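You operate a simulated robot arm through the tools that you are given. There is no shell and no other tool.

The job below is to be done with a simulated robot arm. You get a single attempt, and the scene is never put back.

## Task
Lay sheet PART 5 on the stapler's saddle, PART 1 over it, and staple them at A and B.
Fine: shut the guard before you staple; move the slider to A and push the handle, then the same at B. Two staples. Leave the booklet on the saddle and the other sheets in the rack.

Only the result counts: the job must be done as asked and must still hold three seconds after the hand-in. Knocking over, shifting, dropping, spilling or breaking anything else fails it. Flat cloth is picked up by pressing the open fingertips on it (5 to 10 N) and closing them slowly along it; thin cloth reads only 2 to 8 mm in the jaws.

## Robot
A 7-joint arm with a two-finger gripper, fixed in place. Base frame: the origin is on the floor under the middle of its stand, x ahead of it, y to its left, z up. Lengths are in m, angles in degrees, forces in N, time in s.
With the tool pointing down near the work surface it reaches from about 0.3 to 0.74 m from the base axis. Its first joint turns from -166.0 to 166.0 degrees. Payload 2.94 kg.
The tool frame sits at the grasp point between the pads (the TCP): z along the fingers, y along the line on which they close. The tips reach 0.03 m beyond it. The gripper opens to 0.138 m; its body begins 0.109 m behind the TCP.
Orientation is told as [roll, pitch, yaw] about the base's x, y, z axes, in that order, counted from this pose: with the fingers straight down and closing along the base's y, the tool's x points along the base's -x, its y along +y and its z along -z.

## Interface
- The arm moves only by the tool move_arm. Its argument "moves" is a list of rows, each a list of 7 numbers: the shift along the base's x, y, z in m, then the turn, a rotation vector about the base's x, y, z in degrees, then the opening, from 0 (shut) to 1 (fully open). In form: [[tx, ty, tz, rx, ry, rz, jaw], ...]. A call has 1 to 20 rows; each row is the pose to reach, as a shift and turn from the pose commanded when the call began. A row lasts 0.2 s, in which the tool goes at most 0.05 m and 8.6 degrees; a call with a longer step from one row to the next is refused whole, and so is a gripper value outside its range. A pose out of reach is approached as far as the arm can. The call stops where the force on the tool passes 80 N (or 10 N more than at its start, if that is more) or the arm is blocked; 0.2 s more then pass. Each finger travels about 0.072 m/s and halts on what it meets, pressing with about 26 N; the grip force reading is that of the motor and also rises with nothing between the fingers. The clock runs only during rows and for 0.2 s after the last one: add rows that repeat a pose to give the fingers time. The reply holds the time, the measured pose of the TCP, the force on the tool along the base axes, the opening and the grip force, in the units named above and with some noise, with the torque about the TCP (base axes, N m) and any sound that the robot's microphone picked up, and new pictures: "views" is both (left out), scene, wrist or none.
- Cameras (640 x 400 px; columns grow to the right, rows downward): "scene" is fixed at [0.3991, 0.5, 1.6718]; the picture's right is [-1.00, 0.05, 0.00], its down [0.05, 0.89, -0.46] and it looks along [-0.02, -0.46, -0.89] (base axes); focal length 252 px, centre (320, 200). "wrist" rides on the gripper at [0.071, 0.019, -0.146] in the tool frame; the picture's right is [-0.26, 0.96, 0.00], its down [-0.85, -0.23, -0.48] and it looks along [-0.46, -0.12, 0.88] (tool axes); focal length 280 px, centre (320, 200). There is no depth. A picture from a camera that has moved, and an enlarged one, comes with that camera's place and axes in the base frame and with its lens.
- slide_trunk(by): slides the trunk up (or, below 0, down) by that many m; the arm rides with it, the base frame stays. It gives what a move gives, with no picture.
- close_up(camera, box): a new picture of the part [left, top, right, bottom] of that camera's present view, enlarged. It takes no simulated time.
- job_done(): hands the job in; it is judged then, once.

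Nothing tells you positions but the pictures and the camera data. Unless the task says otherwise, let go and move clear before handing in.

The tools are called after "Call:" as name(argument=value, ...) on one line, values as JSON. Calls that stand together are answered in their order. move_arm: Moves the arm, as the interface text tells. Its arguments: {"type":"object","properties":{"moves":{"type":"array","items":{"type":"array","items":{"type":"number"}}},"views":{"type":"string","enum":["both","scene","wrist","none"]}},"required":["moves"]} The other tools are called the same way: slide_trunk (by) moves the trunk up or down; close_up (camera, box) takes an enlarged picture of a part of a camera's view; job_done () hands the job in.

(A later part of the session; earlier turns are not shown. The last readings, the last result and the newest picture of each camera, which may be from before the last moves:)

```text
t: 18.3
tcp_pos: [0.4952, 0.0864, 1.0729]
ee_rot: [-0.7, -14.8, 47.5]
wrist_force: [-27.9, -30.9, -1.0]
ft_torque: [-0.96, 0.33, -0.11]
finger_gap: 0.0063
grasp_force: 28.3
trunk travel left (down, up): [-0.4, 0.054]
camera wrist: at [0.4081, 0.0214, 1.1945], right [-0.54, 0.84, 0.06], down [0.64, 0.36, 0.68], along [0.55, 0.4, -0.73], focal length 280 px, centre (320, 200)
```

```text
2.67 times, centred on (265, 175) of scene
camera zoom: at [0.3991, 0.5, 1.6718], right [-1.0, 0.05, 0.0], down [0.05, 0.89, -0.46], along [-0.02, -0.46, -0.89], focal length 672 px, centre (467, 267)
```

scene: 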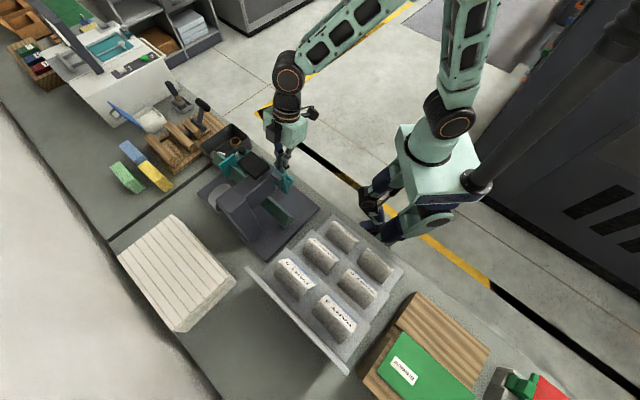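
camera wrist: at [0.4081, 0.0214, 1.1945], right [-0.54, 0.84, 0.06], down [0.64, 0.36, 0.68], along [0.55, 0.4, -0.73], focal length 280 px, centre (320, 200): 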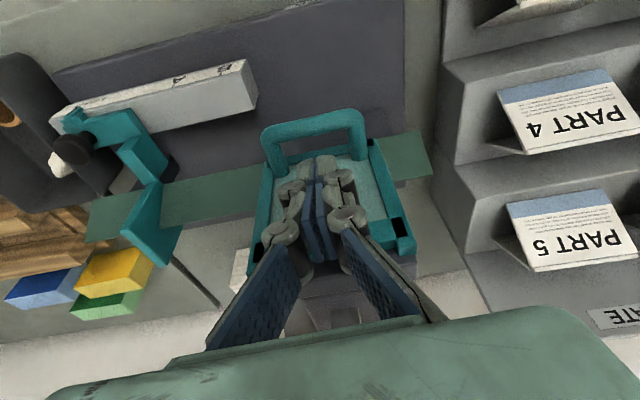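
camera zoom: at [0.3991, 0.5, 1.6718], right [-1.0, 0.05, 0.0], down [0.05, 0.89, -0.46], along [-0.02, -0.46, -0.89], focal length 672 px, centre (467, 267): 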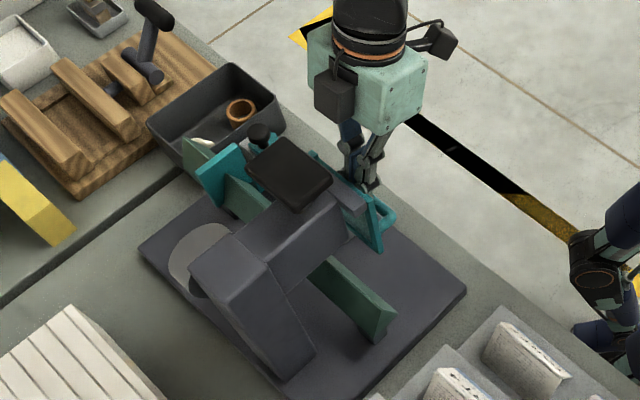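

The guard has reached its stop, with about 41 N of reaction and the stapler base unmoved. I'll back off and withdraw upward.

Call:
move_arm(moves=[[-0.007, -0.007, 0.005, 0, 0, 0, 0], [-0.012, -0.012, 0.02, 0, 0, 0, 0], [-0.02, -0.02, 0.05, 0, 0, 0, 0], [-0.03, -0.03, 0.09, 0, 0, 0, 0], [-0.03, -0.03, 0.13, 0, 0, 0, 0.1], [-0.03, -0.03, 0.16, 0, 0, 0, 0.2], [-0.03, -0.03, 0.16, 0, 0, 0, 0.2]])

Call:
close_up(camera="wrist", box=[130, 40, 430, 260])

Call:
close_up(camera="scene", box=[190, 100, 340, 250])

```text
t: 19.9
tcp_pos: [0.4722, 0.062, 1.2344]
ee_rot: [-1.1, -15.2, 47.8]
wrist_force: [-0.4, -0.3, 0.7]
ft_torque: [0.0, -0.02, 0.02]
finger_gap: 0.0276
grasp_force: 0.0
trunk travel left (down, up): [-0.4, 0.054]
camera wrist: at [0.3834, -0.0018, 1.3549], right [-0.54, 0.84, 0.05], down [0.63, 0.37, 0.69], along [0.56, 0.4, -0.73], focal length 280 px, centre (320, 200)
```

scene: 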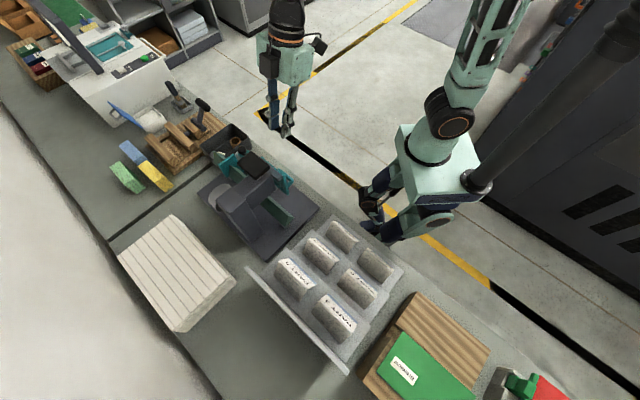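
wrist: 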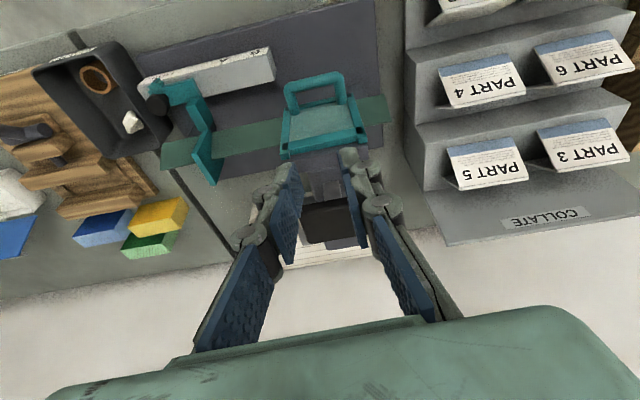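

```text
1.82 times, centred on (280, 150) of wrist
camera zoom: at [0.3834, -0.0018, 1.3549], right [-0.54, 0.84, 0.05], down [0.63, 0.37, 0.69], along [0.56, 0.4, -0.73], focal length 510 px, centre (393, 291)
```

zoom: 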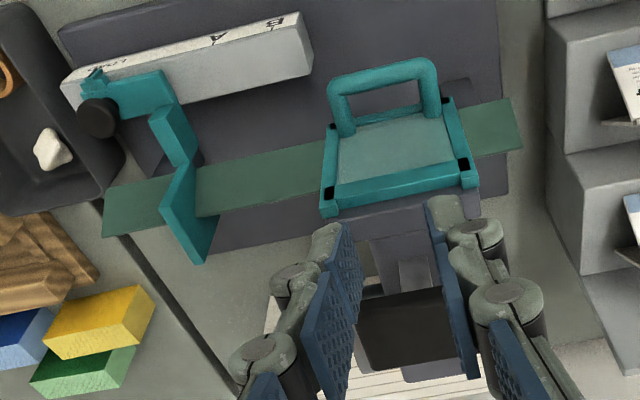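

```text
2.67 times, centred on (265, 175) of scene
camera zoom: at [0.3991, 0.5, 1.6718], right [-1.0, 0.05, 0.0], down [0.05, 0.89, -0.46], along [-0.02, -0.46, -0.89], focal length 672 px, centre (467, 267)
```

zoom: 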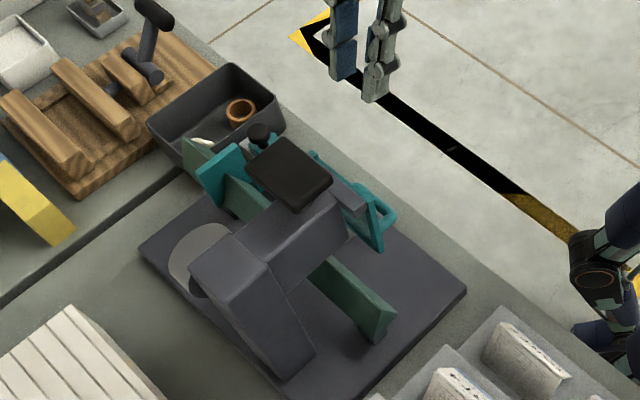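

The guard hangs shut. Next I'll level the tool, move over the rack and turn it so the fingers close across the sheets' folds (yaw 135°).

Call:
move_arm(moves=[[-0.01, 0.03, 0.02, -3.5, 3.7, 0, 0.2], [-0.015, 0.07, 0.025, -7, 7.3, 0, 0.2], [-0.02, 0.11, 0.03, -10.5, 11, 0, 0.2], [-0.02, 0.15, 0.03, -10.5, 11, 0, 0.3], [-0.02, 0.19, 0.03, -10.5, 11, 0, 0.4], [-0.02, 0.23, 0.03, -10.5, 11, 0, 0.5], [-0.02, 0.27, 0.02, -10.5, 11, 0, 0.5], [-0.02, 0.27, 0.02, -10.5, 11, 0, 0.5]], views="none")

Call:
move_arm(moves=[[0, 0, 0, 0, 0, 8.5, 0.5], [0, 0, 0, 0, 0, 17, 0.5], [0, 0, 0, 0, 0, 25.5, 0.5], [0, 0, 0, 0, 0, 34, 0.5], [0, 0, 0, 0, 0, 42.5, 0.5], [0, 0, 0, 0, 0, 51, 0.5], [0, 0, 0, 0, 0, 59.5, 0.5], [0, 0, 0, 0, 0, 68, 0.5], [0, 0, 0, 0, 0, 76.5, 0.5], [0, 0, 0, 0, 0, 85, 0.5], [0, 0, 0, 0, 0, 87, 0.5], [0, 0, 0, 0, 0, 87, 0.5]])

```text
t: 21.7
tcp_pos: [0.4524, 0.3333, 1.2517]
ee_rot: [0.0, 0.0, 47.7]
wrist_force: [0.2, 0.3, -0.3]
ft_torque: [-0.02, -0.01, -0.02]
finger_gap: 0.0689
grasp_force: 0.0
trunk travel left (down, up): [-0.4, 0.054]
```

```text
t: 24.3
tcp_pos: [0.4518, 0.3317, 1.2523]
ee_rot: [0.0, -0.1, 134.8]
wrist_force: [0.2, 0.1, 0.2]
ft_torque: [-0.04, -0.02, 0.0]
finger_gap: 0.0689
grasp_force: 0.0
trunk travel left (down, up): [-0.4, 0.054]
camera wrist: at [0.4874, 0.2674, 1.3979], right [-0.87, -0.49, 0.0], down [-0.43, 0.76, 0.48], along [-0.24, 0.41, -0.88], focal length 280 px, centre (320, 200)
```

scene: 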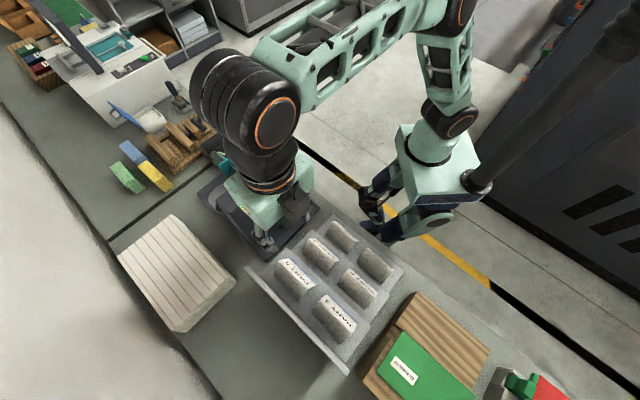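
wrist: 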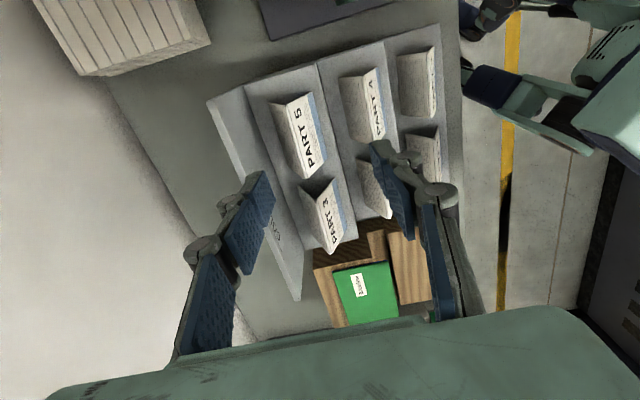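

Call:
close_up(camera="wrist", box=[230, 70, 400, 210])

Call:
close_up(camera="wrist", box=[330, 20, 460, 220])

```text
2.86 times, centred on (315, 140) of wrist
camera zoom: at [0.4874, 0.2674, 1.3979], right [-0.87, -0.49, 0.0], down [-0.43, 0.76, 0.48], along [-0.24, 0.41, -0.88], focal length 801 px, centre (334, 371)
```

zoom: 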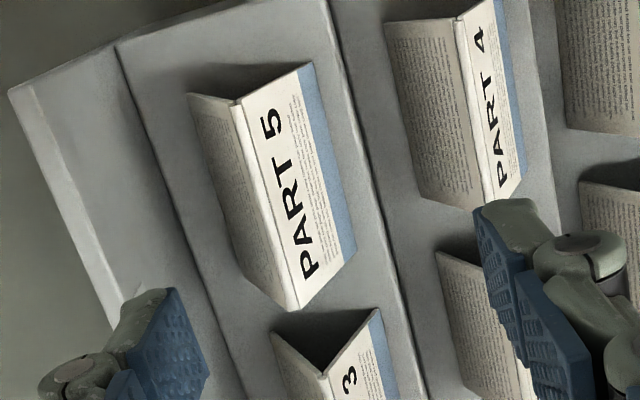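

```text
2.00 times, centred on (395, 120) of wrist
camera zoom: at [0.4874, 0.2674, 1.3979], right [-0.87, -0.49, 0.0], down [-0.43, 0.76, 0.48], along [-0.24, 0.41, -0.88], focal length 561 px, centre (170, 360)
```

zoom: 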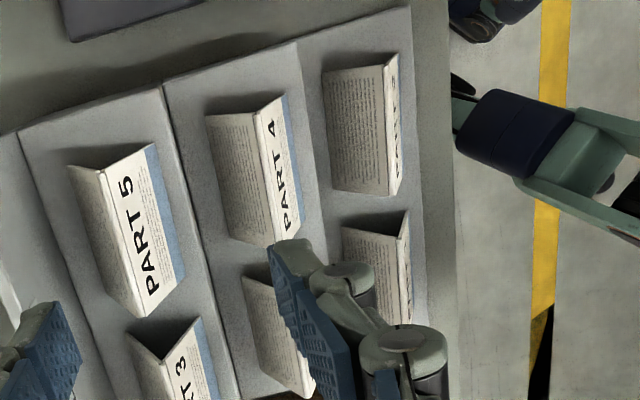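

Yaw 135° is reachable. PART 5's fold runs u 0.011–0.107 at v≈0.590, z≈1.046, with the rack's back panel close behind it (top at v≈0.657, z≈1.10). I'll move over it with a narrow opening and check alignment.

Call:
move_arm(moves=[[0.004, 0.022, -0.01, 0, 0, 0, 0.35], [0.0075, 0.0441, -0.03, 0, 0, 0, 0.33], [0.0075, 0.0441, -0.06, 0, 0, 0, 0.33], [0.0075, 0.0441, -0.09, 0, 0, 0, 0.33], [0.0075, 0.0441, -0.12, 0, 0, 0, 0.33], [0.0075, 0.0441, -0.132, 0, 0, 0, 0.33], [0.0075, 0.0441, -0.132, 0, 0, 0, 0.33]])

Call:
close_up(camera="wrist", box=[200, 120, 440, 330])

Call:
close_up(camera="scene", box=[220, 180, 360, 320])

```text
t: 25.9
tcp_pos: [0.4592, 0.3771, 1.1202]
ee_rot: [0.1, 0.0, 134.8]
wrist_force: [-0.6, 0.0, 0.1]
ft_torque: [-0.02, -0.01, 0.0]
finger_gap: 0.0454
grasp_force: 0.1
trunk travel left (down, up): [-0.4, 0.054]
camera wrist: at [0.496, 0.312, 1.2661], right [-0.87, -0.49, 0.0], down [-0.43, 0.77, 0.48], along [-0.24, 0.41, -0.88], focal length 280 px, centre (320, 200)
```

scene: 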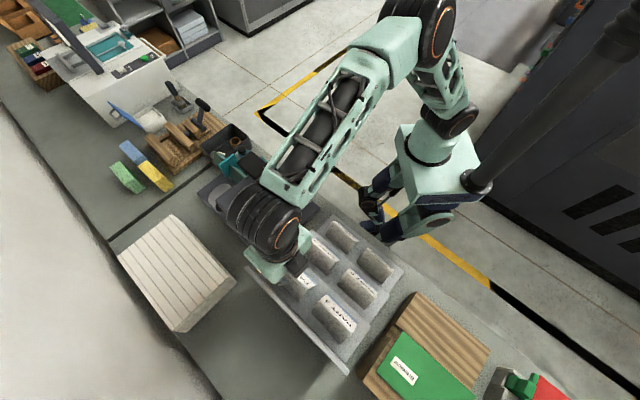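
wrist: 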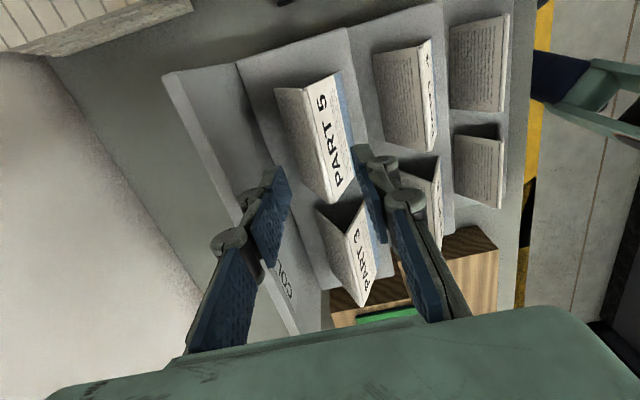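

```text
1.90 times, centred on (320, 225) of wrist
camera zoom: at [0.496, 0.312, 1.2661], right [-0.87, -0.49, 0.0], down [-0.43, 0.77, 0.48], along [-0.24, 0.41, -0.88], focal length 534 px, centre (320, 152)
```

zoom: 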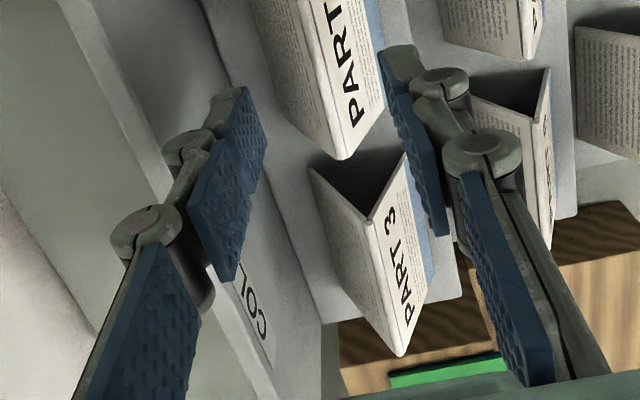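

```text
2.86 times, centred on (290, 250) of scene
camera zoom: at [0.3991, 0.5, 1.6718], right [-1.0, 0.05, 0.0], down [0.05, 0.89, -0.46], along [-0.02, -0.46, -0.89], focal length 720 px, centre (406, 57)
```

zoom: 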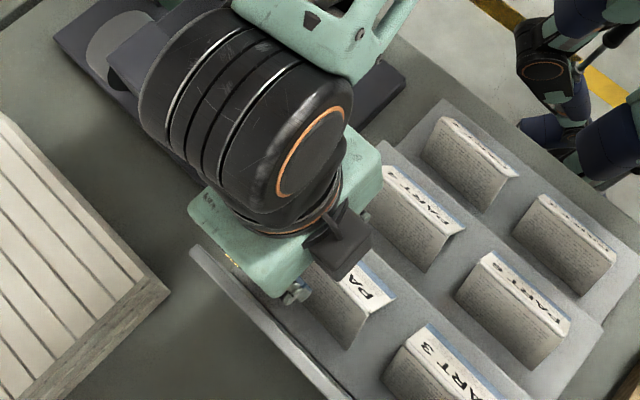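

Alignment over PART 5's fold looks right. I'll lower so the tips straddle the fold about 25 mm deep.

Call:
move_arm(moves=[[0, 0, -0.02, 0, 0, 0, 0.33], [0, 0, -0.035, 0, 0, 0, 0.33], [0, 0, -0.045, 0, 0, 0, 0.33], [0, 0, -0.055, 0, 0, 0, 0.33], [0, 0, -0.065, 0, 0, 0, 0.33], [0, 0, -0.065, 0, 0, 0, 0.33]], views="wrist")

Call:
close_up(camera="wrist", box=[220, 40, 420, 260])

```text
t: 27.3
tcp_pos: [0.4576, 0.3763, 1.0552]
ee_rot: [0.0, 0.0, 134.8]
wrist_force: [0.3, -0.9, 0.4]
ft_torque: [-0.01, 0.01, 0.03]
finger_gap: 0.0455
grasp_force: 0.1
trunk travel left (down, up): [-0.4, 0.054]
camera wrist: at [0.495, 0.3112, 1.2012], right [-0.87, -0.49, 0.0], down [-0.43, 0.77, 0.48], along [-0.24, 0.41, -0.88], focal length 280 px, centre (320, 200)
```

wrist: 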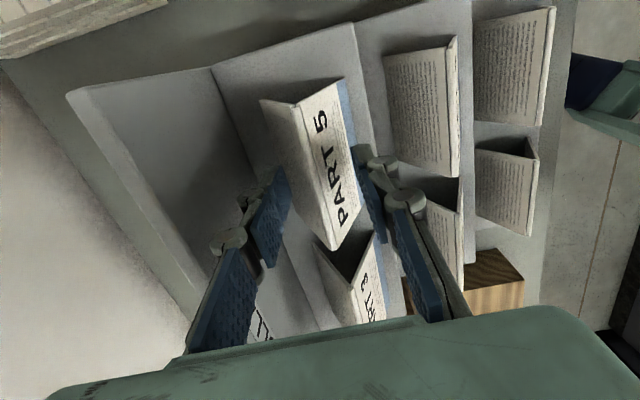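

```text
1.82 times, centred on (320, 150) of wrist
camera zoom: at [0.495, 0.3112, 1.2012], right [-0.87, -0.49, 0.0], down [-0.43, 0.77, 0.48], along [-0.24, 0.41, -0.88], focal length 510 px, centre (320, 291)
```

zoom: 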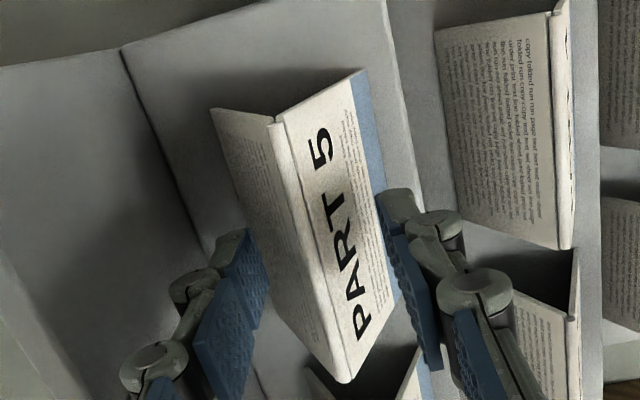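

Call:
move_arm(moves=[[0, 0, 0, 0, 0, 0, 0.29], [0, 0, 0, 0, 0, 0, 0.25], [0, 0, 0, 0, 0, 0, 0.21], [0, 0, 0, 0, 0, 0, 0.17], [0, 0, 0, 0, 0, 0, 0.13], [0, 0, 0, 0, 0, 0, 0.13]], views="wrist")

Call:
close_up(camera="wrist", box=[220, 40, 420, 260])

```text
t: 28.7
tcp_pos: [0.4593, 0.3756, 1.0578]
ee_rot: [0.0, 0.1, 134.9]
wrist_force: [0.3, 0.5, 4.5]
ft_torque: [0.02, 0.02, -0.05]
finger_gap: 0.0215
grasp_force: 25.7
trunk travel left (down, up): [-0.4, 0.054]
camera wrist: at [0.4949, 0.3111, 1.202], right [-0.87, -0.49, 0.0], down [-0.43, 0.76, 0.48], along [-0.23, 0.41, -0.88], focal length 280 px, centre (320, 200)
```

wrist: 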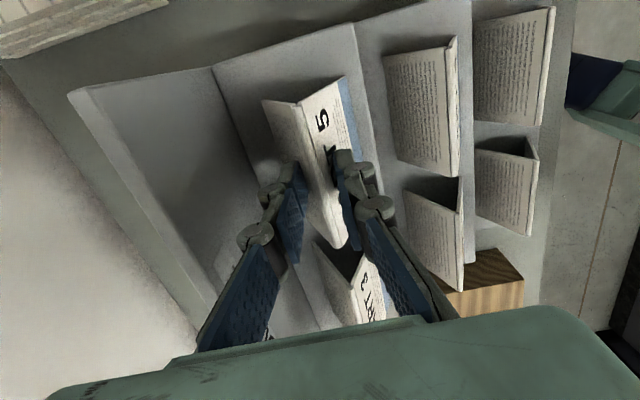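

```text
1.82 times, centred on (320, 150) of wrist
camera zoom: at [0.4949, 0.3111, 1.202], right [-0.87, -0.49, 0.0], down [-0.43, 0.76, 0.48], along [-0.23, 0.41, -0.88], focal length 510 px, centre (320, 291)
```

zoom: 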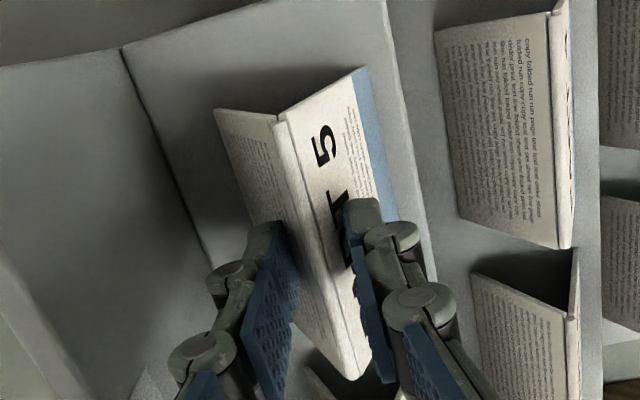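

The tent behaves as a rigid body, gripped at 21.5 mm with 26 N. I'll try a slow lift.

Call:
move_arm(moves=[[0, 0, 0.005, 0, 0, 0, 0.05], [0, 0, 0.012, 0, 0, 0, 0], [0, 0, 0.02, 0, 0, 0, 0], [0, 0, 0.03, 0, 0, 0, 0], [0, 0, 0.04, 0, 0, 0, 0], [0, 0, 0.04, 0, 0, 0, 0]])

Call:
close_up(camera="wrist", box=[220, 40, 420, 260])

```text
t: 30.1
tcp_pos: [0.4594, 0.3751, 1.097]
ee_rot: [0.0, -0.1, 134.9]
wrist_force: [-0.4, 0.0, -1.5]
ft_torque: [0.0, -0.01, -0.01]
finger_gap: 0.006
grasp_force: 25.9
trunk travel left (down, up): [-0.4, 0.054]
camera wrist: at [0.4953, 0.3119, 1.2414], right [-0.87, -0.49, 0.0], down [-0.43, 0.77, 0.48], along [-0.24, 0.41, -0.88], focal length 280 px, centre (320, 200)
```

scene: 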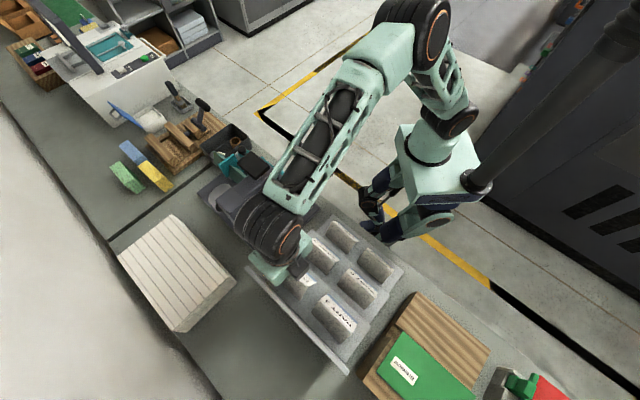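
wrist: 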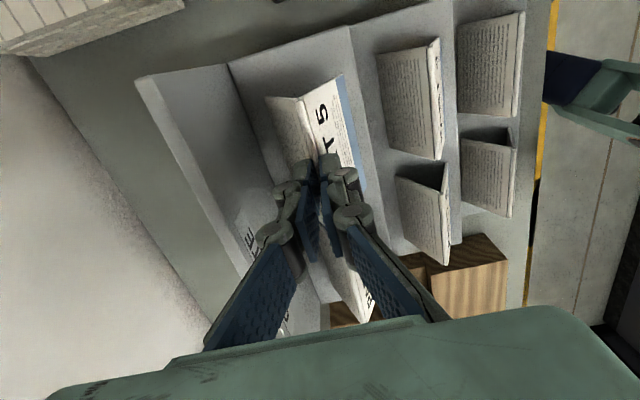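

```text
1.82 times, centred on (320, 150) of wrist
camera zoom: at [0.4953, 0.3119, 1.2414], right [-0.87, -0.49, 0.0], down [-0.43, 0.77, 0.48], along [-0.24, 0.41, -0.88], focal length 510 px, centre (320, 291)
```

zoom: 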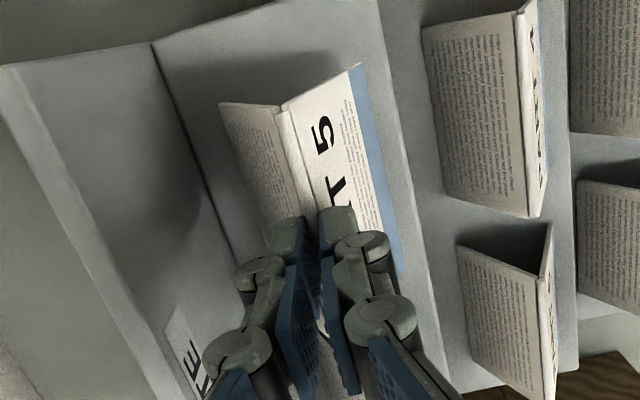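

The fingers slid up and now hold the 6 mm spine at the fold, and it looks like the sheet is lifting. I'll raise further to confirm.

Call:
move_arm(moves=[[0, 0, 0.01, 0, 0, 0, 0], [0, 0, 0.025, 0, 0, 0, 0], [0, 0, 0.045, 0, 0, 0, 0], [0, 0, 0.065, 0, 0, 0, 0], [0, 0, 0.085, 0, 0, 0, 0], [0, 0, 0.1, 0, 0, 0, 0], [0, 0, 0.1, 0, 0, 0, 0]])

Call:
close_up(camera="wrist", box=[220, 40, 420, 260])

Call:
close_up(camera="scene", box=[220, 180, 360, 320])

```text
t: 31.7
tcp_pos: [0.4582, 0.3755, 1.197]
ee_rot: [0.0, 0.0, 134.8]
wrist_force: [0.2, 0.5, -0.4]
ft_torque: [-0.05, -0.01, 0.0]
finger_gap: 0.006
grasp_force: 26.4
trunk travel left (down, up): [-0.4, 0.054]
camera wrist: at [0.4946, 0.312, 1.342], right [-0.87, -0.49, 0.0], down [-0.43, 0.77, 0.48], along [-0.24, 0.41, -0.88], focal length 280 px, centre (320, 200)
```

scene: 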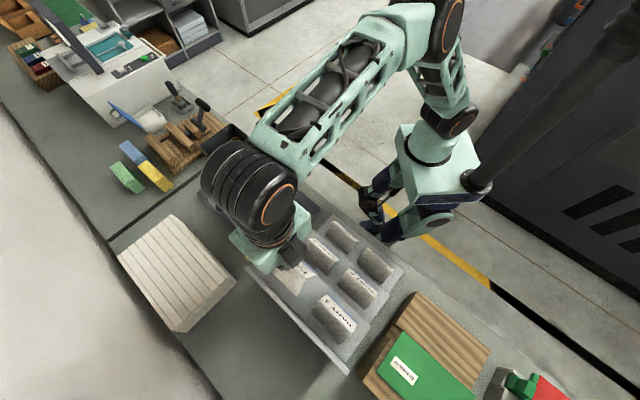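
wrist: 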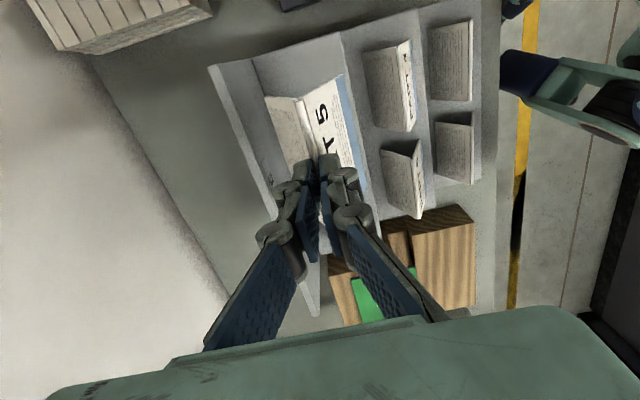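

```text
1.82 times, centred on (320, 150) of wrist
camera zoom: at [0.4946, 0.312, 1.342], right [-0.87, -0.49, 0.0], down [-0.43, 0.77, 0.48], along [-0.24, 0.41, -0.88], focal length 510 px, centre (320, 291)
```

zoom: 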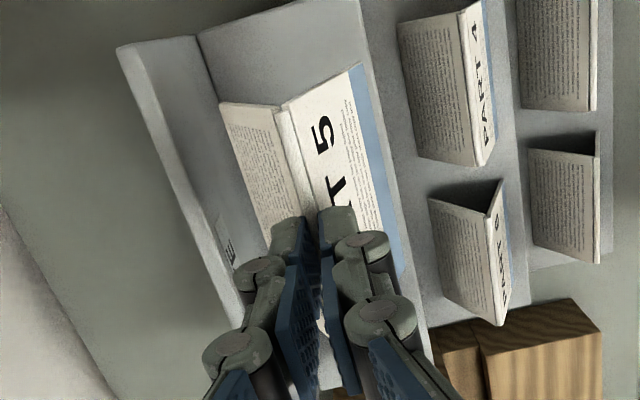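

```text
2.86 times, centred on (290, 250) of scene
camera zoom: at [0.3991, 0.5, 1.6718], right [-1.0, 0.05, 0.0], down [0.05, 0.89, -0.46], along [-0.02, -0.46, -0.89], focal length 720 px, centre (406, 57)
```

zoom: 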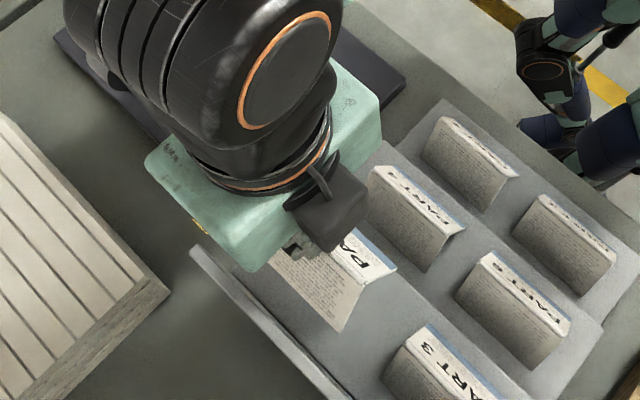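

PART 5 is in the hand, held at its spine. Next I'll raise it to clear the stapler head and carry it above the loading zone at about (0.614, 0.057).

Call:
move_arm(moves=[[0, 0, 0.03, 0, 0, 0, 0], [0, 0, 0.06, 0, 0, 0, 0], [0.005, -0.01, 0.09, 0, 0, 0, 0], [0.02, -0.035, 0.1, 0, 0, 0, 0], [0.035, -0.07, 0.1, 0, 0, 0, 0], [0.05, -0.105, 0.1, 0, 0, 0, 0], [0.067, -0.14, 0.1, 0, 0, 0, 0], [0.084, -0.175, 0.1, 0, 0, 0, 0], [0.101, -0.21, 0.1, 0, 0, 0, 0], [0.118, -0.245, 0.1, 0, 0, 0, 0], [0.136, -0.28, 0.1, 0, 0, 0, 0], [0.15, -0.308, 0.1, 0, 0, 0, 0], [0.1556, -0.3189, 0.1, 0, 0, 0, 0], [0.1556, -0.3189, 0.1, 0, 0, 0, 0]])

Call:
close_up(camera="wrist", box=[200, 0, 460, 260])

Call:
close_up(camera="scene", box=[170, 70, 330, 230])

```text
t: 34.7
tcp_pos: [0.614, 0.0582, 1.2983]
ee_rot: [0.0, 0.0, 134.9]
wrist_force: [0.3, -0.5, 0.2]
ft_torque: [-0.01, 0.02, -0.02]
finger_gap: 0.0058
grasp_force: 26.3
trunk travel left (down, up): [-0.4, 0.054]
camera wrist: at [0.6522, -0.0065, 1.4431], right [-0.87, -0.49, 0.0], down [-0.43, 0.77, 0.48], along [-0.24, 0.41, -0.88], focal length 280 px, centre (320, 200)
```

scene: 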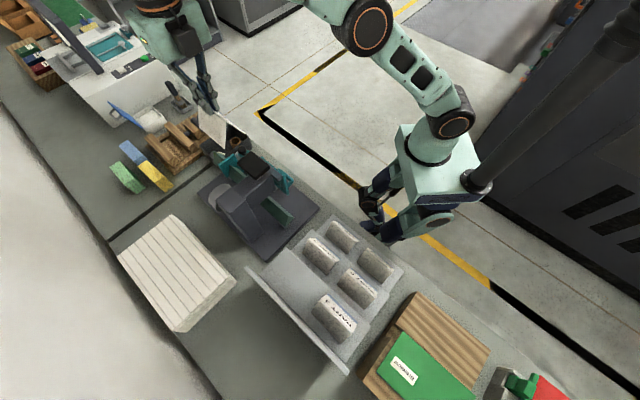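
wrist: 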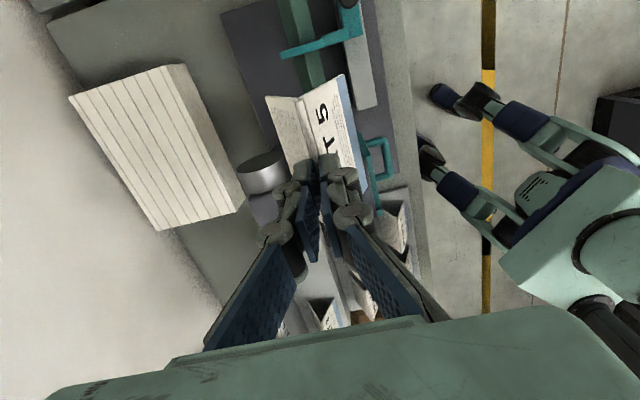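

```text
1.54 times, centred on (330, 130) of wrist
camera zoom: at [0.6522, -0.0065, 1.4431], right [-0.87, -0.49, 0.0], down [-0.43, 0.77, 0.48], along [-0.24, 0.41, -0.88], focal length 431 px, centre (305, 308)
```

zoom: 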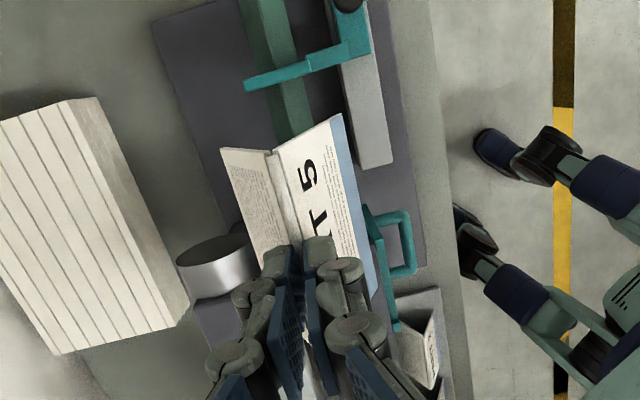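

```text
2.50 times, centred on (250, 150) of scene
camera zoom: at [0.3991, 0.5, 1.6718], right [-1.0, 0.05, 0.0], down [0.05, 0.89, -0.46], along [-0.02, -0.46, -0.89], focal length 630 px, centre (495, 325)
```

zoom: 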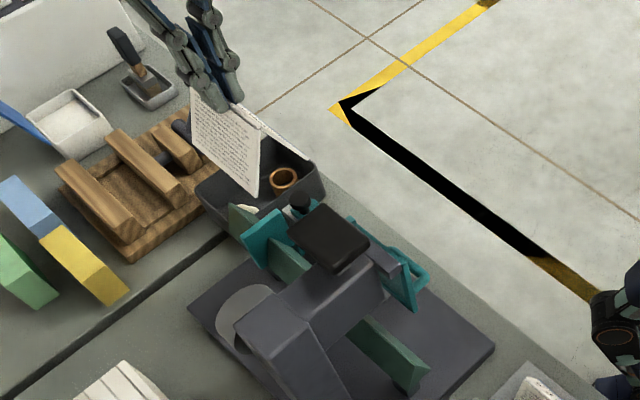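

Call:
close_up(camera="wrist", box=[260, 0, 380, 100])

Call:
close_up(camera="wrist", box=[220, 60, 420, 200])

```text
4.00 times, centred on (320, 50) of wrist
camera zoom: at [0.6522, -0.0065, 1.4431], right [-0.87, -0.49, 0.0], down [-0.43, 0.77, 0.48], along [-0.24, 0.41, -0.88], focal length 1122 px, centre (320, 800)
```

zoom: 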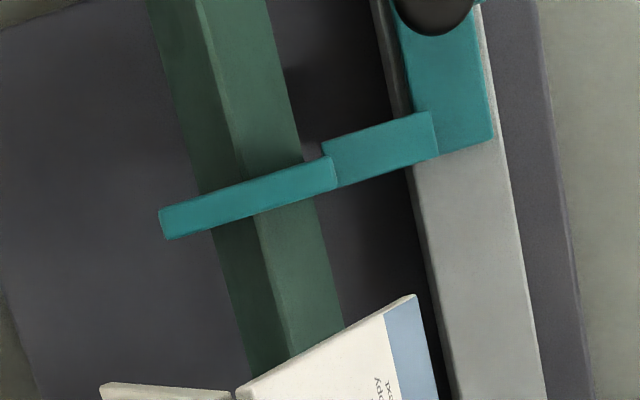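

```text
2.86 times, centred on (320, 130) of wrist
camera zoom: at [0.6522, -0.0065, 1.4431], right [-0.87, -0.49, 0.0], down [-0.43, 0.77, 0.48], along [-0.24, 0.41, -0.88], focal length 801 px, centre (320, 400)
```

zoom: 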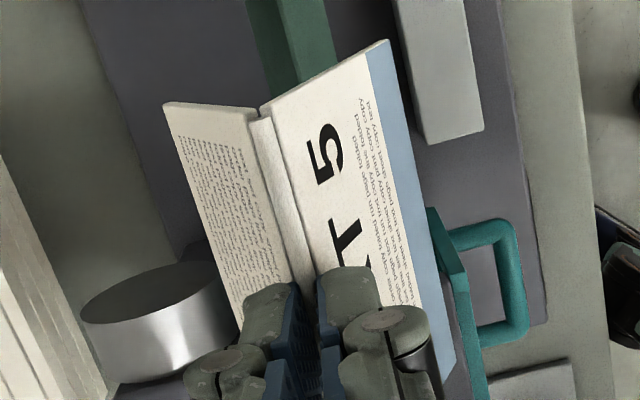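

From above I can see the ridge clearly at v≈0.480, and the slider plate's near face is at u≈0.465. I'll align so the sheet sits about 8–10 mm short of the plate, then descend until its flaps are just above the ridge.

Call:
move_arm(moves=[[0.0125, -0.0059, -0.02, 0, 0, 0, 0], [0.0125, -0.0059, -0.05, 0, 0, 0, 0], [0.0125, -0.0059, -0.085, 0, 0, 0, 0], [0.0125, -0.0059, -0.12, 0, 0, 0, 0], [0.0125, -0.0059, -0.15, 0, 0, 0, 0], [0.0125, -0.0059, -0.17, 0, 0, 0, 0], [0.0125, -0.0059, -0.18, 0, 0, 0, 0], [0.0125, -0.0059, -0.18, 0, 0, 0, 0]])

Call:
close_up(camera="wrist", box=[200, 0, 440, 240])

Call:
close_up(camera="scene", box=[170, 90, 330, 250])

```text
t: 36.5
tcp_pos: [0.6276, 0.0527, 1.1157]
ee_rot: [-0.1, 0.0, 134.8]
wrist_force: [-0.4, 0.5, -0.4]
ft_torque: [-0.02, -0.01, 0.0]
finger_gap: 0.0
grasp_force: 26.3
trunk travel left (down, up): [-0.4, 0.054]
camera wrist: at [0.665, -0.0131, 1.2602], right [-0.87, -0.49, 0.0], down [-0.43, 0.77, 0.48], along [-0.24, 0.41, -0.88], focal length 280 px, centre (320, 200)
```

scene: 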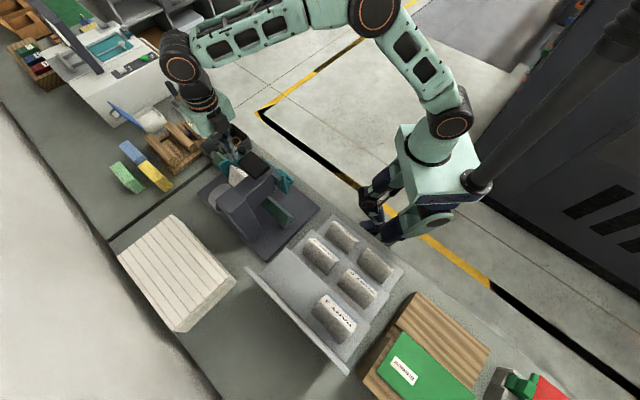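
wrist: 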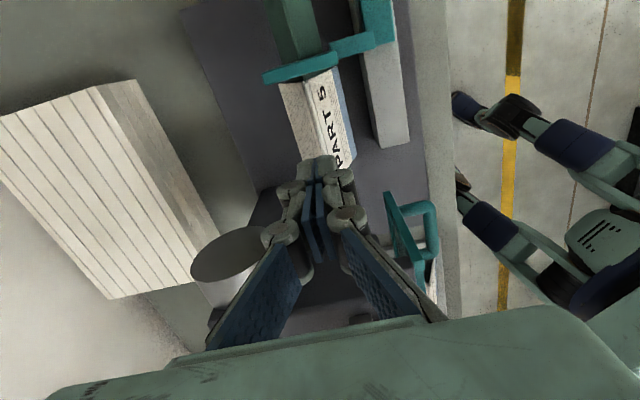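

```text
1.67 times, centred on (320, 120) of wrist
camera zoom: at [0.665, -0.0131, 1.2602], right [-0.87, -0.49, 0.0], down [-0.43, 0.77, 0.48], along [-0.24, 0.41, -0.88], focal length 467 px, centre (320, 333)
```

zoom: 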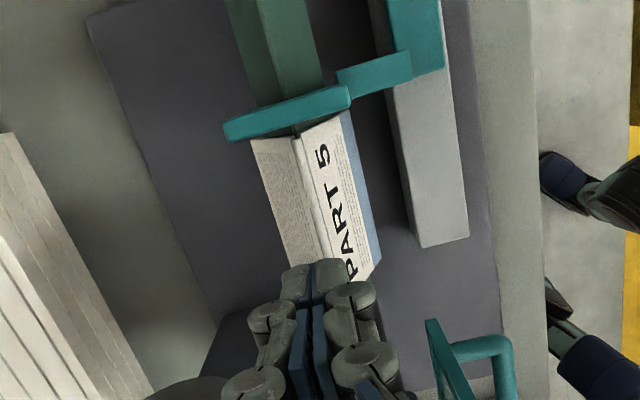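

```text
2.50 times, centred on (250, 170) of scene
camera zoom: at [0.3991, 0.5, 1.6718], right [-1.0, 0.05, 0.0], down [0.05, 0.89, -0.46], along [-0.02, -0.46, -0.89], focal length 630 px, centre (495, 275)
```

zoom: 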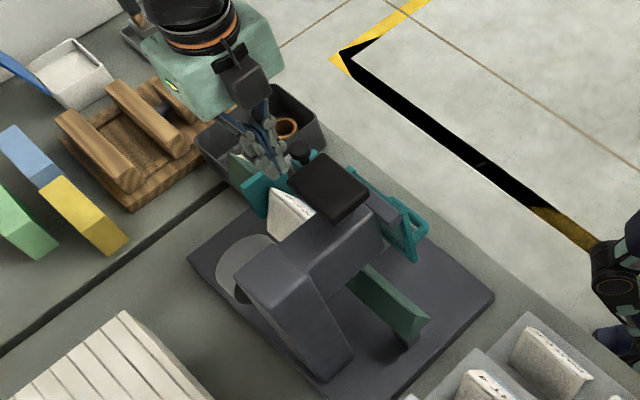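

The sheet has slipped out of the fingers (gap now 0) and appears to have dropped onto the saddle. I'll raise the hand and inspect.

Call:
move_arm(moves=[[0, 0, 0.03, 0, 0, 0, 0], [0, 0, 0.07, 0, 0, 0, 0], [0, 0, 0.11, 0, 0, 0, 0.1], [-0.02, 0.02, 0.15, 0, 0, 0, 0.2], [-0.03, 0.03, 0.17, 0, 0, 0, 0.3], [-0.03, 0.03, 0.17, 0, 0, 0, 0.33]])

Call:
close_up(camera="wrist", box=[240, 0, 420, 160])

Call:
close_up(camera="scene", box=[190, 110, 310, 230])

```text
t: 37.9
tcp_pos: [0.5973, 0.0818, 1.2886]
ee_rot: [0.0, -0.1, 134.9]
wrist_force: [-0.1, -1.1, -0.4]
ft_torque: [0.01, 0.01, -0.04]
finger_gap: 0.0455
grasp_force: 0.1
trunk travel left (down, up): [-0.4, 0.054]
camera wrist: at [0.6333, 0.0174, 1.4326], right [-0.87, -0.49, 0.0], down [-0.43, 0.77, 0.48], along [-0.24, 0.41, -0.88], focal length 280 px, centre (320, 200)
```

scene: 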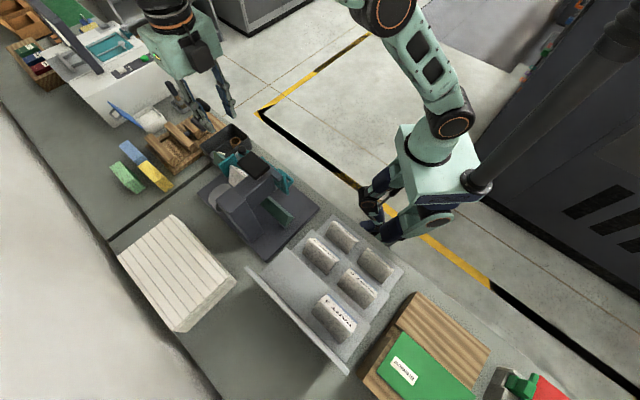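
wrist: 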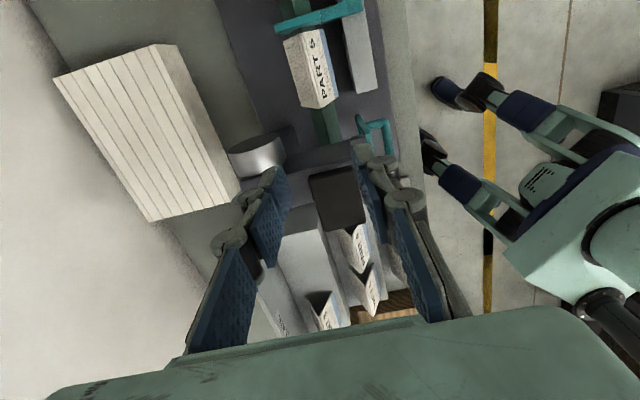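

```text
2.50 times, centred on (330, 80) of wrist
camera zoom: at [0.6333, 0.0174, 1.4326], right [-0.87, -0.49, 0.0], down [-0.43, 0.77, 0.48], along [-0.24, 0.41, -0.88], focal length 701 px, centre (295, 500)
```

zoom: 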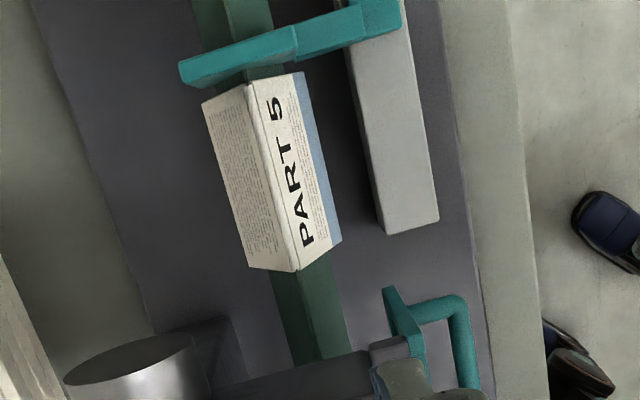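

```text
3.33 times, centred on (250, 170) of scene
camera zoom: at [0.3991, 0.5, 1.6718], right [-1.0, 0.05, 0.0], down [0.05, 0.89, -0.46], along [-0.02, -0.46, -0.89], focal length 840 px, centre (553, 300)
```

zoom: 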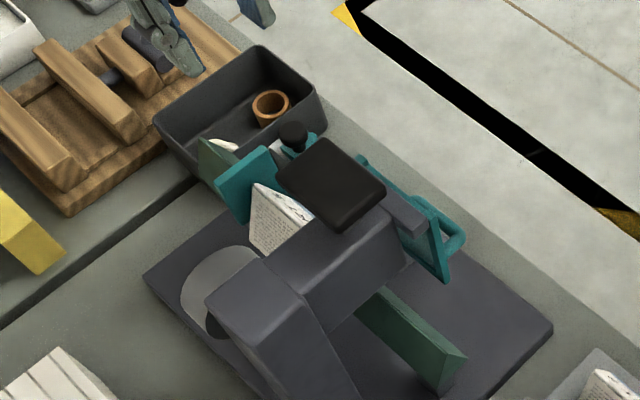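

PART 5 dropped neatly astride the saddle, a few millimetres from the slider plate, and I estimate the ridge at z≈1.0. I'll straddle its spine and nudge it flush to the plate, so that both sheets can register on it.

Call:
move_arm(moves=[[0.015, -0.016, 0, 0, 0, 0, 0.33], [0.0303, -0.0312, -0.02, 0, 0, 0, 0.33], [0.0303, -0.0312, -0.06, 0, 0, 0, 0.33], [0.0303, -0.0312, -0.1, 0, 0, 0, 0.33], [0.0303, -0.0312, -0.14, 0, 0, 0, 0.33], [0.0303, -0.0312, -0.18, 0, 0, 0, 0.33], [0.0303, -0.0312, -0.21, 0, 0, 0, 0.33], [0.0303, -0.0312, -0.23, 0, 0, 0, 0.33], [0.0303, -0.0312, -0.24, 0, 0, 0, 0.33], [0.0303, -0.0312, -0.24, 0, 0, 0, 0.33]])

Call:
close_up(camera="wrist", box=[200, 20, 440, 240])

Call:
close_up(camera="scene", box=[170, 90, 330, 250])

```text
t: 40.1
tcp_pos: [0.627, 0.0505, 1.0462]
ee_rot: [0.0, 0.0, 134.7]
wrist_force: [-1.1, -0.3, -0.3]
ft_torque: [0.0, 0.02, 0.01]
finger_gap: 0.0456
grasp_force: 0.0
trunk travel left (down, up): [-0.4, 0.054]
camera wrist: at [0.6634, -0.0136, 1.1915], right [-0.87, -0.49, 0.0], down [-0.43, 0.77, 0.48], along [-0.24, 0.41, -0.88], focal length 280 px, centre (320, 200)
```

scene: 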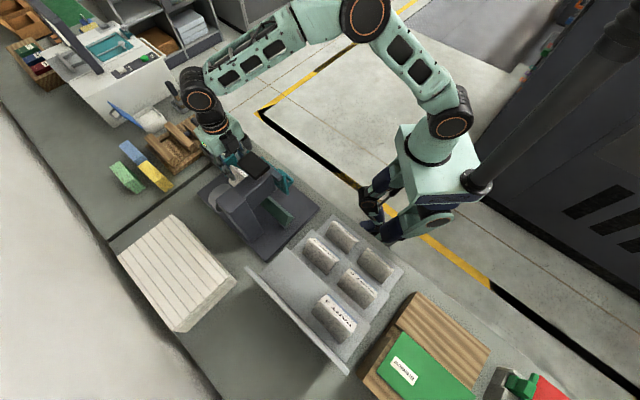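
wrist: 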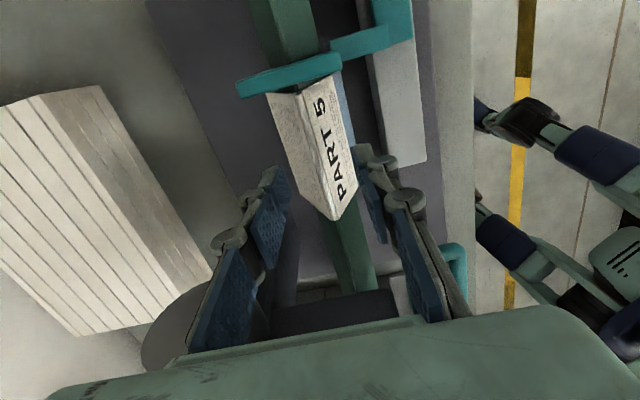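

```text
1.82 times, centred on (320, 130) of wrist
camera zoom: at [0.6634, -0.0136, 1.1915], right [-0.87, -0.49, 0.0], down [-0.43, 0.77, 0.48], along [-0.24, 0.41, -0.88], focal length 510 px, centre (320, 327)
```

zoom: 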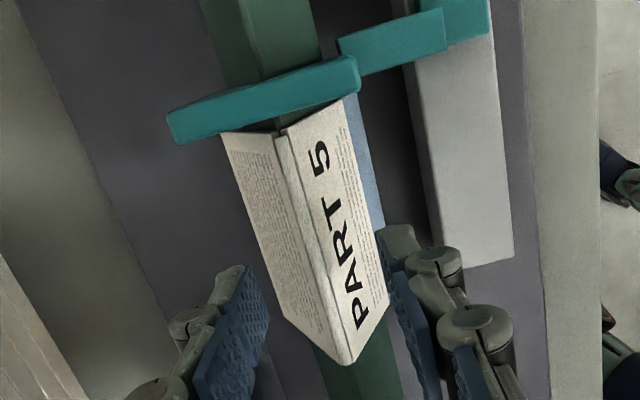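

```text
2.50 times, centred on (250, 170) of scene
camera zoom: at [0.3991, 0.5, 1.6718], right [-1.0, 0.05, 0.0], down [0.05, 0.89, -0.46], along [-0.02, -0.46, -0.89], focal length 630 px, centre (495, 275)
```

zoom: 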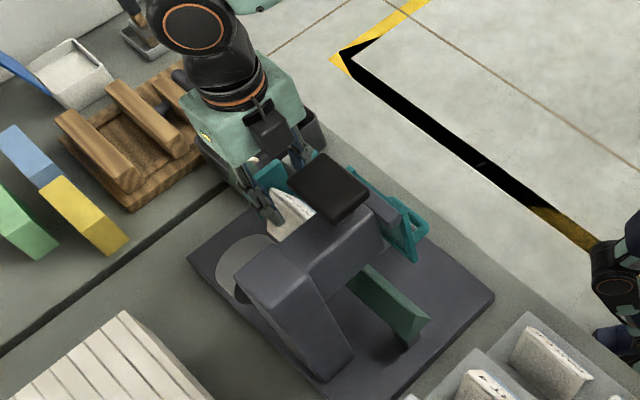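

Call:
move_arm(moves=[[0, 0, -0.012, 0, 0, 0, 0.33], [0, 0, -0.022, 0, 0, 0, 0.28], [0, 0, -0.022, 0, 0, 0, 0.23], [0, 0, -0.022, 0, 0, 0, 0.19], [0, 0, -0.022, 0, 0, 0, 0.15], [0, 0, -0.022, 0, 0, 0, 0.12], [0, 0, -0.022, 0, 0, 0, 0.1], [0, 0, -0.022, 0, 0, 0, 0.1]], views="wrist")

Call:
close_up(camera="wrist", box=[200, 20, 440, 240])

```text
t: 41.9
tcp_pos: [0.6277, 0.0501, 1.0241]
ee_rot: [0.0, 0.0, 134.9]
wrist_force: [0.9, 0.4, 0.3]
ft_torque: [0.03, -0.03, 0.01]
finger_gap: 0.0142
grasp_force: 0.0
trunk travel left (down, up): [-0.4, 0.054]
camera wrist: at [0.6637, -0.0143, 1.1696], right [-0.87, -0.49, 0.0], down [-0.43, 0.77, 0.48], along [-0.24, 0.41, -0.88], focal length 280 px, centre (320, 200)
```

wrist: 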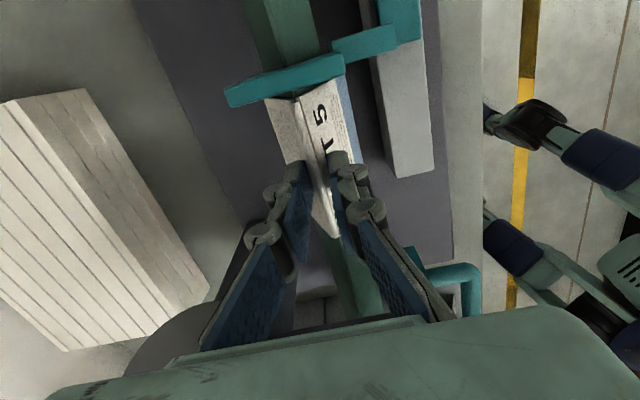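

```text
1.82 times, centred on (320, 130) of wrist
camera zoom: at [0.6637, -0.0143, 1.1696], right [-0.87, -0.49, 0.0], down [-0.43, 0.77, 0.48], along [-0.24, 0.41, -0.88], focal length 510 px, centre (320, 327)
```

zoom: 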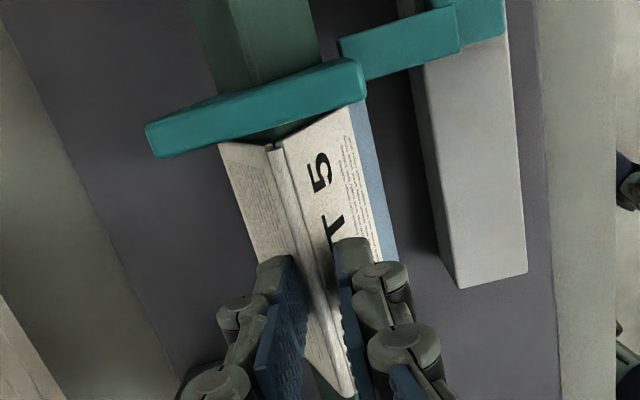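

Call:
move_arm(moves=[[0, 0, 0, 0, 0, 0, 0.08], [0, 0, 0, 0, 0, 0, 0.06], [0, 0, 0, 0, 0, 0, 0.05], [0, 0, 0, 0, 0, 0, 0.05]], views="none")

```text
t: 42.9
tcp_pos: [0.6277, 0.0513, 1.0256]
ee_rot: [0.0, 0.1, 134.9]
wrist_force: [5.0, 4.0, 5.2]
ft_torque: [0.15, -0.14, 0.08]
finger_gap: 0.0097
grasp_force: 26.6
trunk travel left (down, up): [-0.4, 0.054]
```

Call:
move_arm(moves=[[0.0015, -0.0015, 0, 0, 0, 0, 0.04], [0.003, -0.003, 0, 0, 0, 0, 0.04], [0.0042, -0.0042, 0, 0, 0, 0, 0.04], [0.005, -0.005, 0, 0, 0, 0, 0.04], [0.0057, -0.0057, 0, 0, 0, 0, 0.04]], views="wrist")

Call:
close_up(camera="wrist", box=[240, 20, 400, 160])

```text
t: 44.1
tcp_pos: [0.6329, 0.0468, 1.0251]
ee_rot: [0.0, 0.0, 134.8]
wrist_force: [-1.5, 12.8, 10.6]
ft_torque: [0.34, 0.08, 0.09]
finger_gap: 0.01
grasp_force: 26.1
trunk travel left (down, up): [-0.4, 0.054]
camera wrist: at [0.6683, -0.0178, 1.1701], right [-0.87, -0.49, 0.0], down [-0.44, 0.76, 0.48], along [-0.23, 0.41, -0.88], focal length 280 px, centre (320, 200)
```

wrist: 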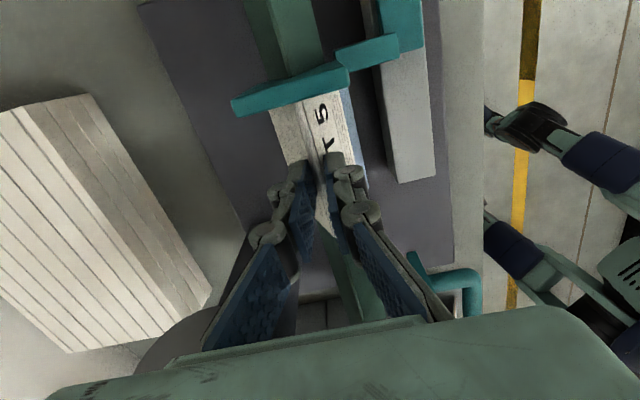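

```text
2.86 times, centred on (320, 90) of wrist
camera zoom: at [0.6683, -0.0178, 1.1701], right [-0.87, -0.49, 0.0], down [-0.44, 0.76, 0.48], along [-0.23, 0.41, -0.88], focal length 801 px, centre (320, 514)
```

zoom: 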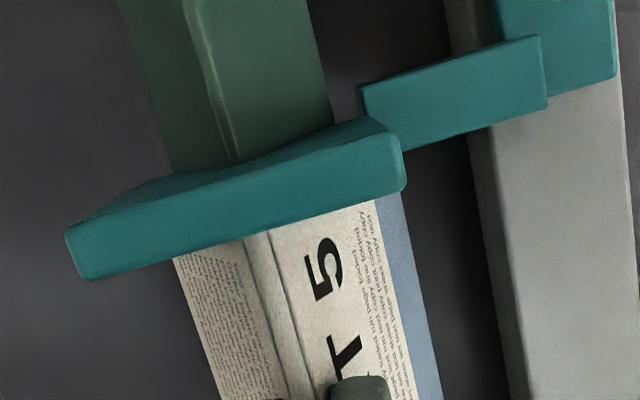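

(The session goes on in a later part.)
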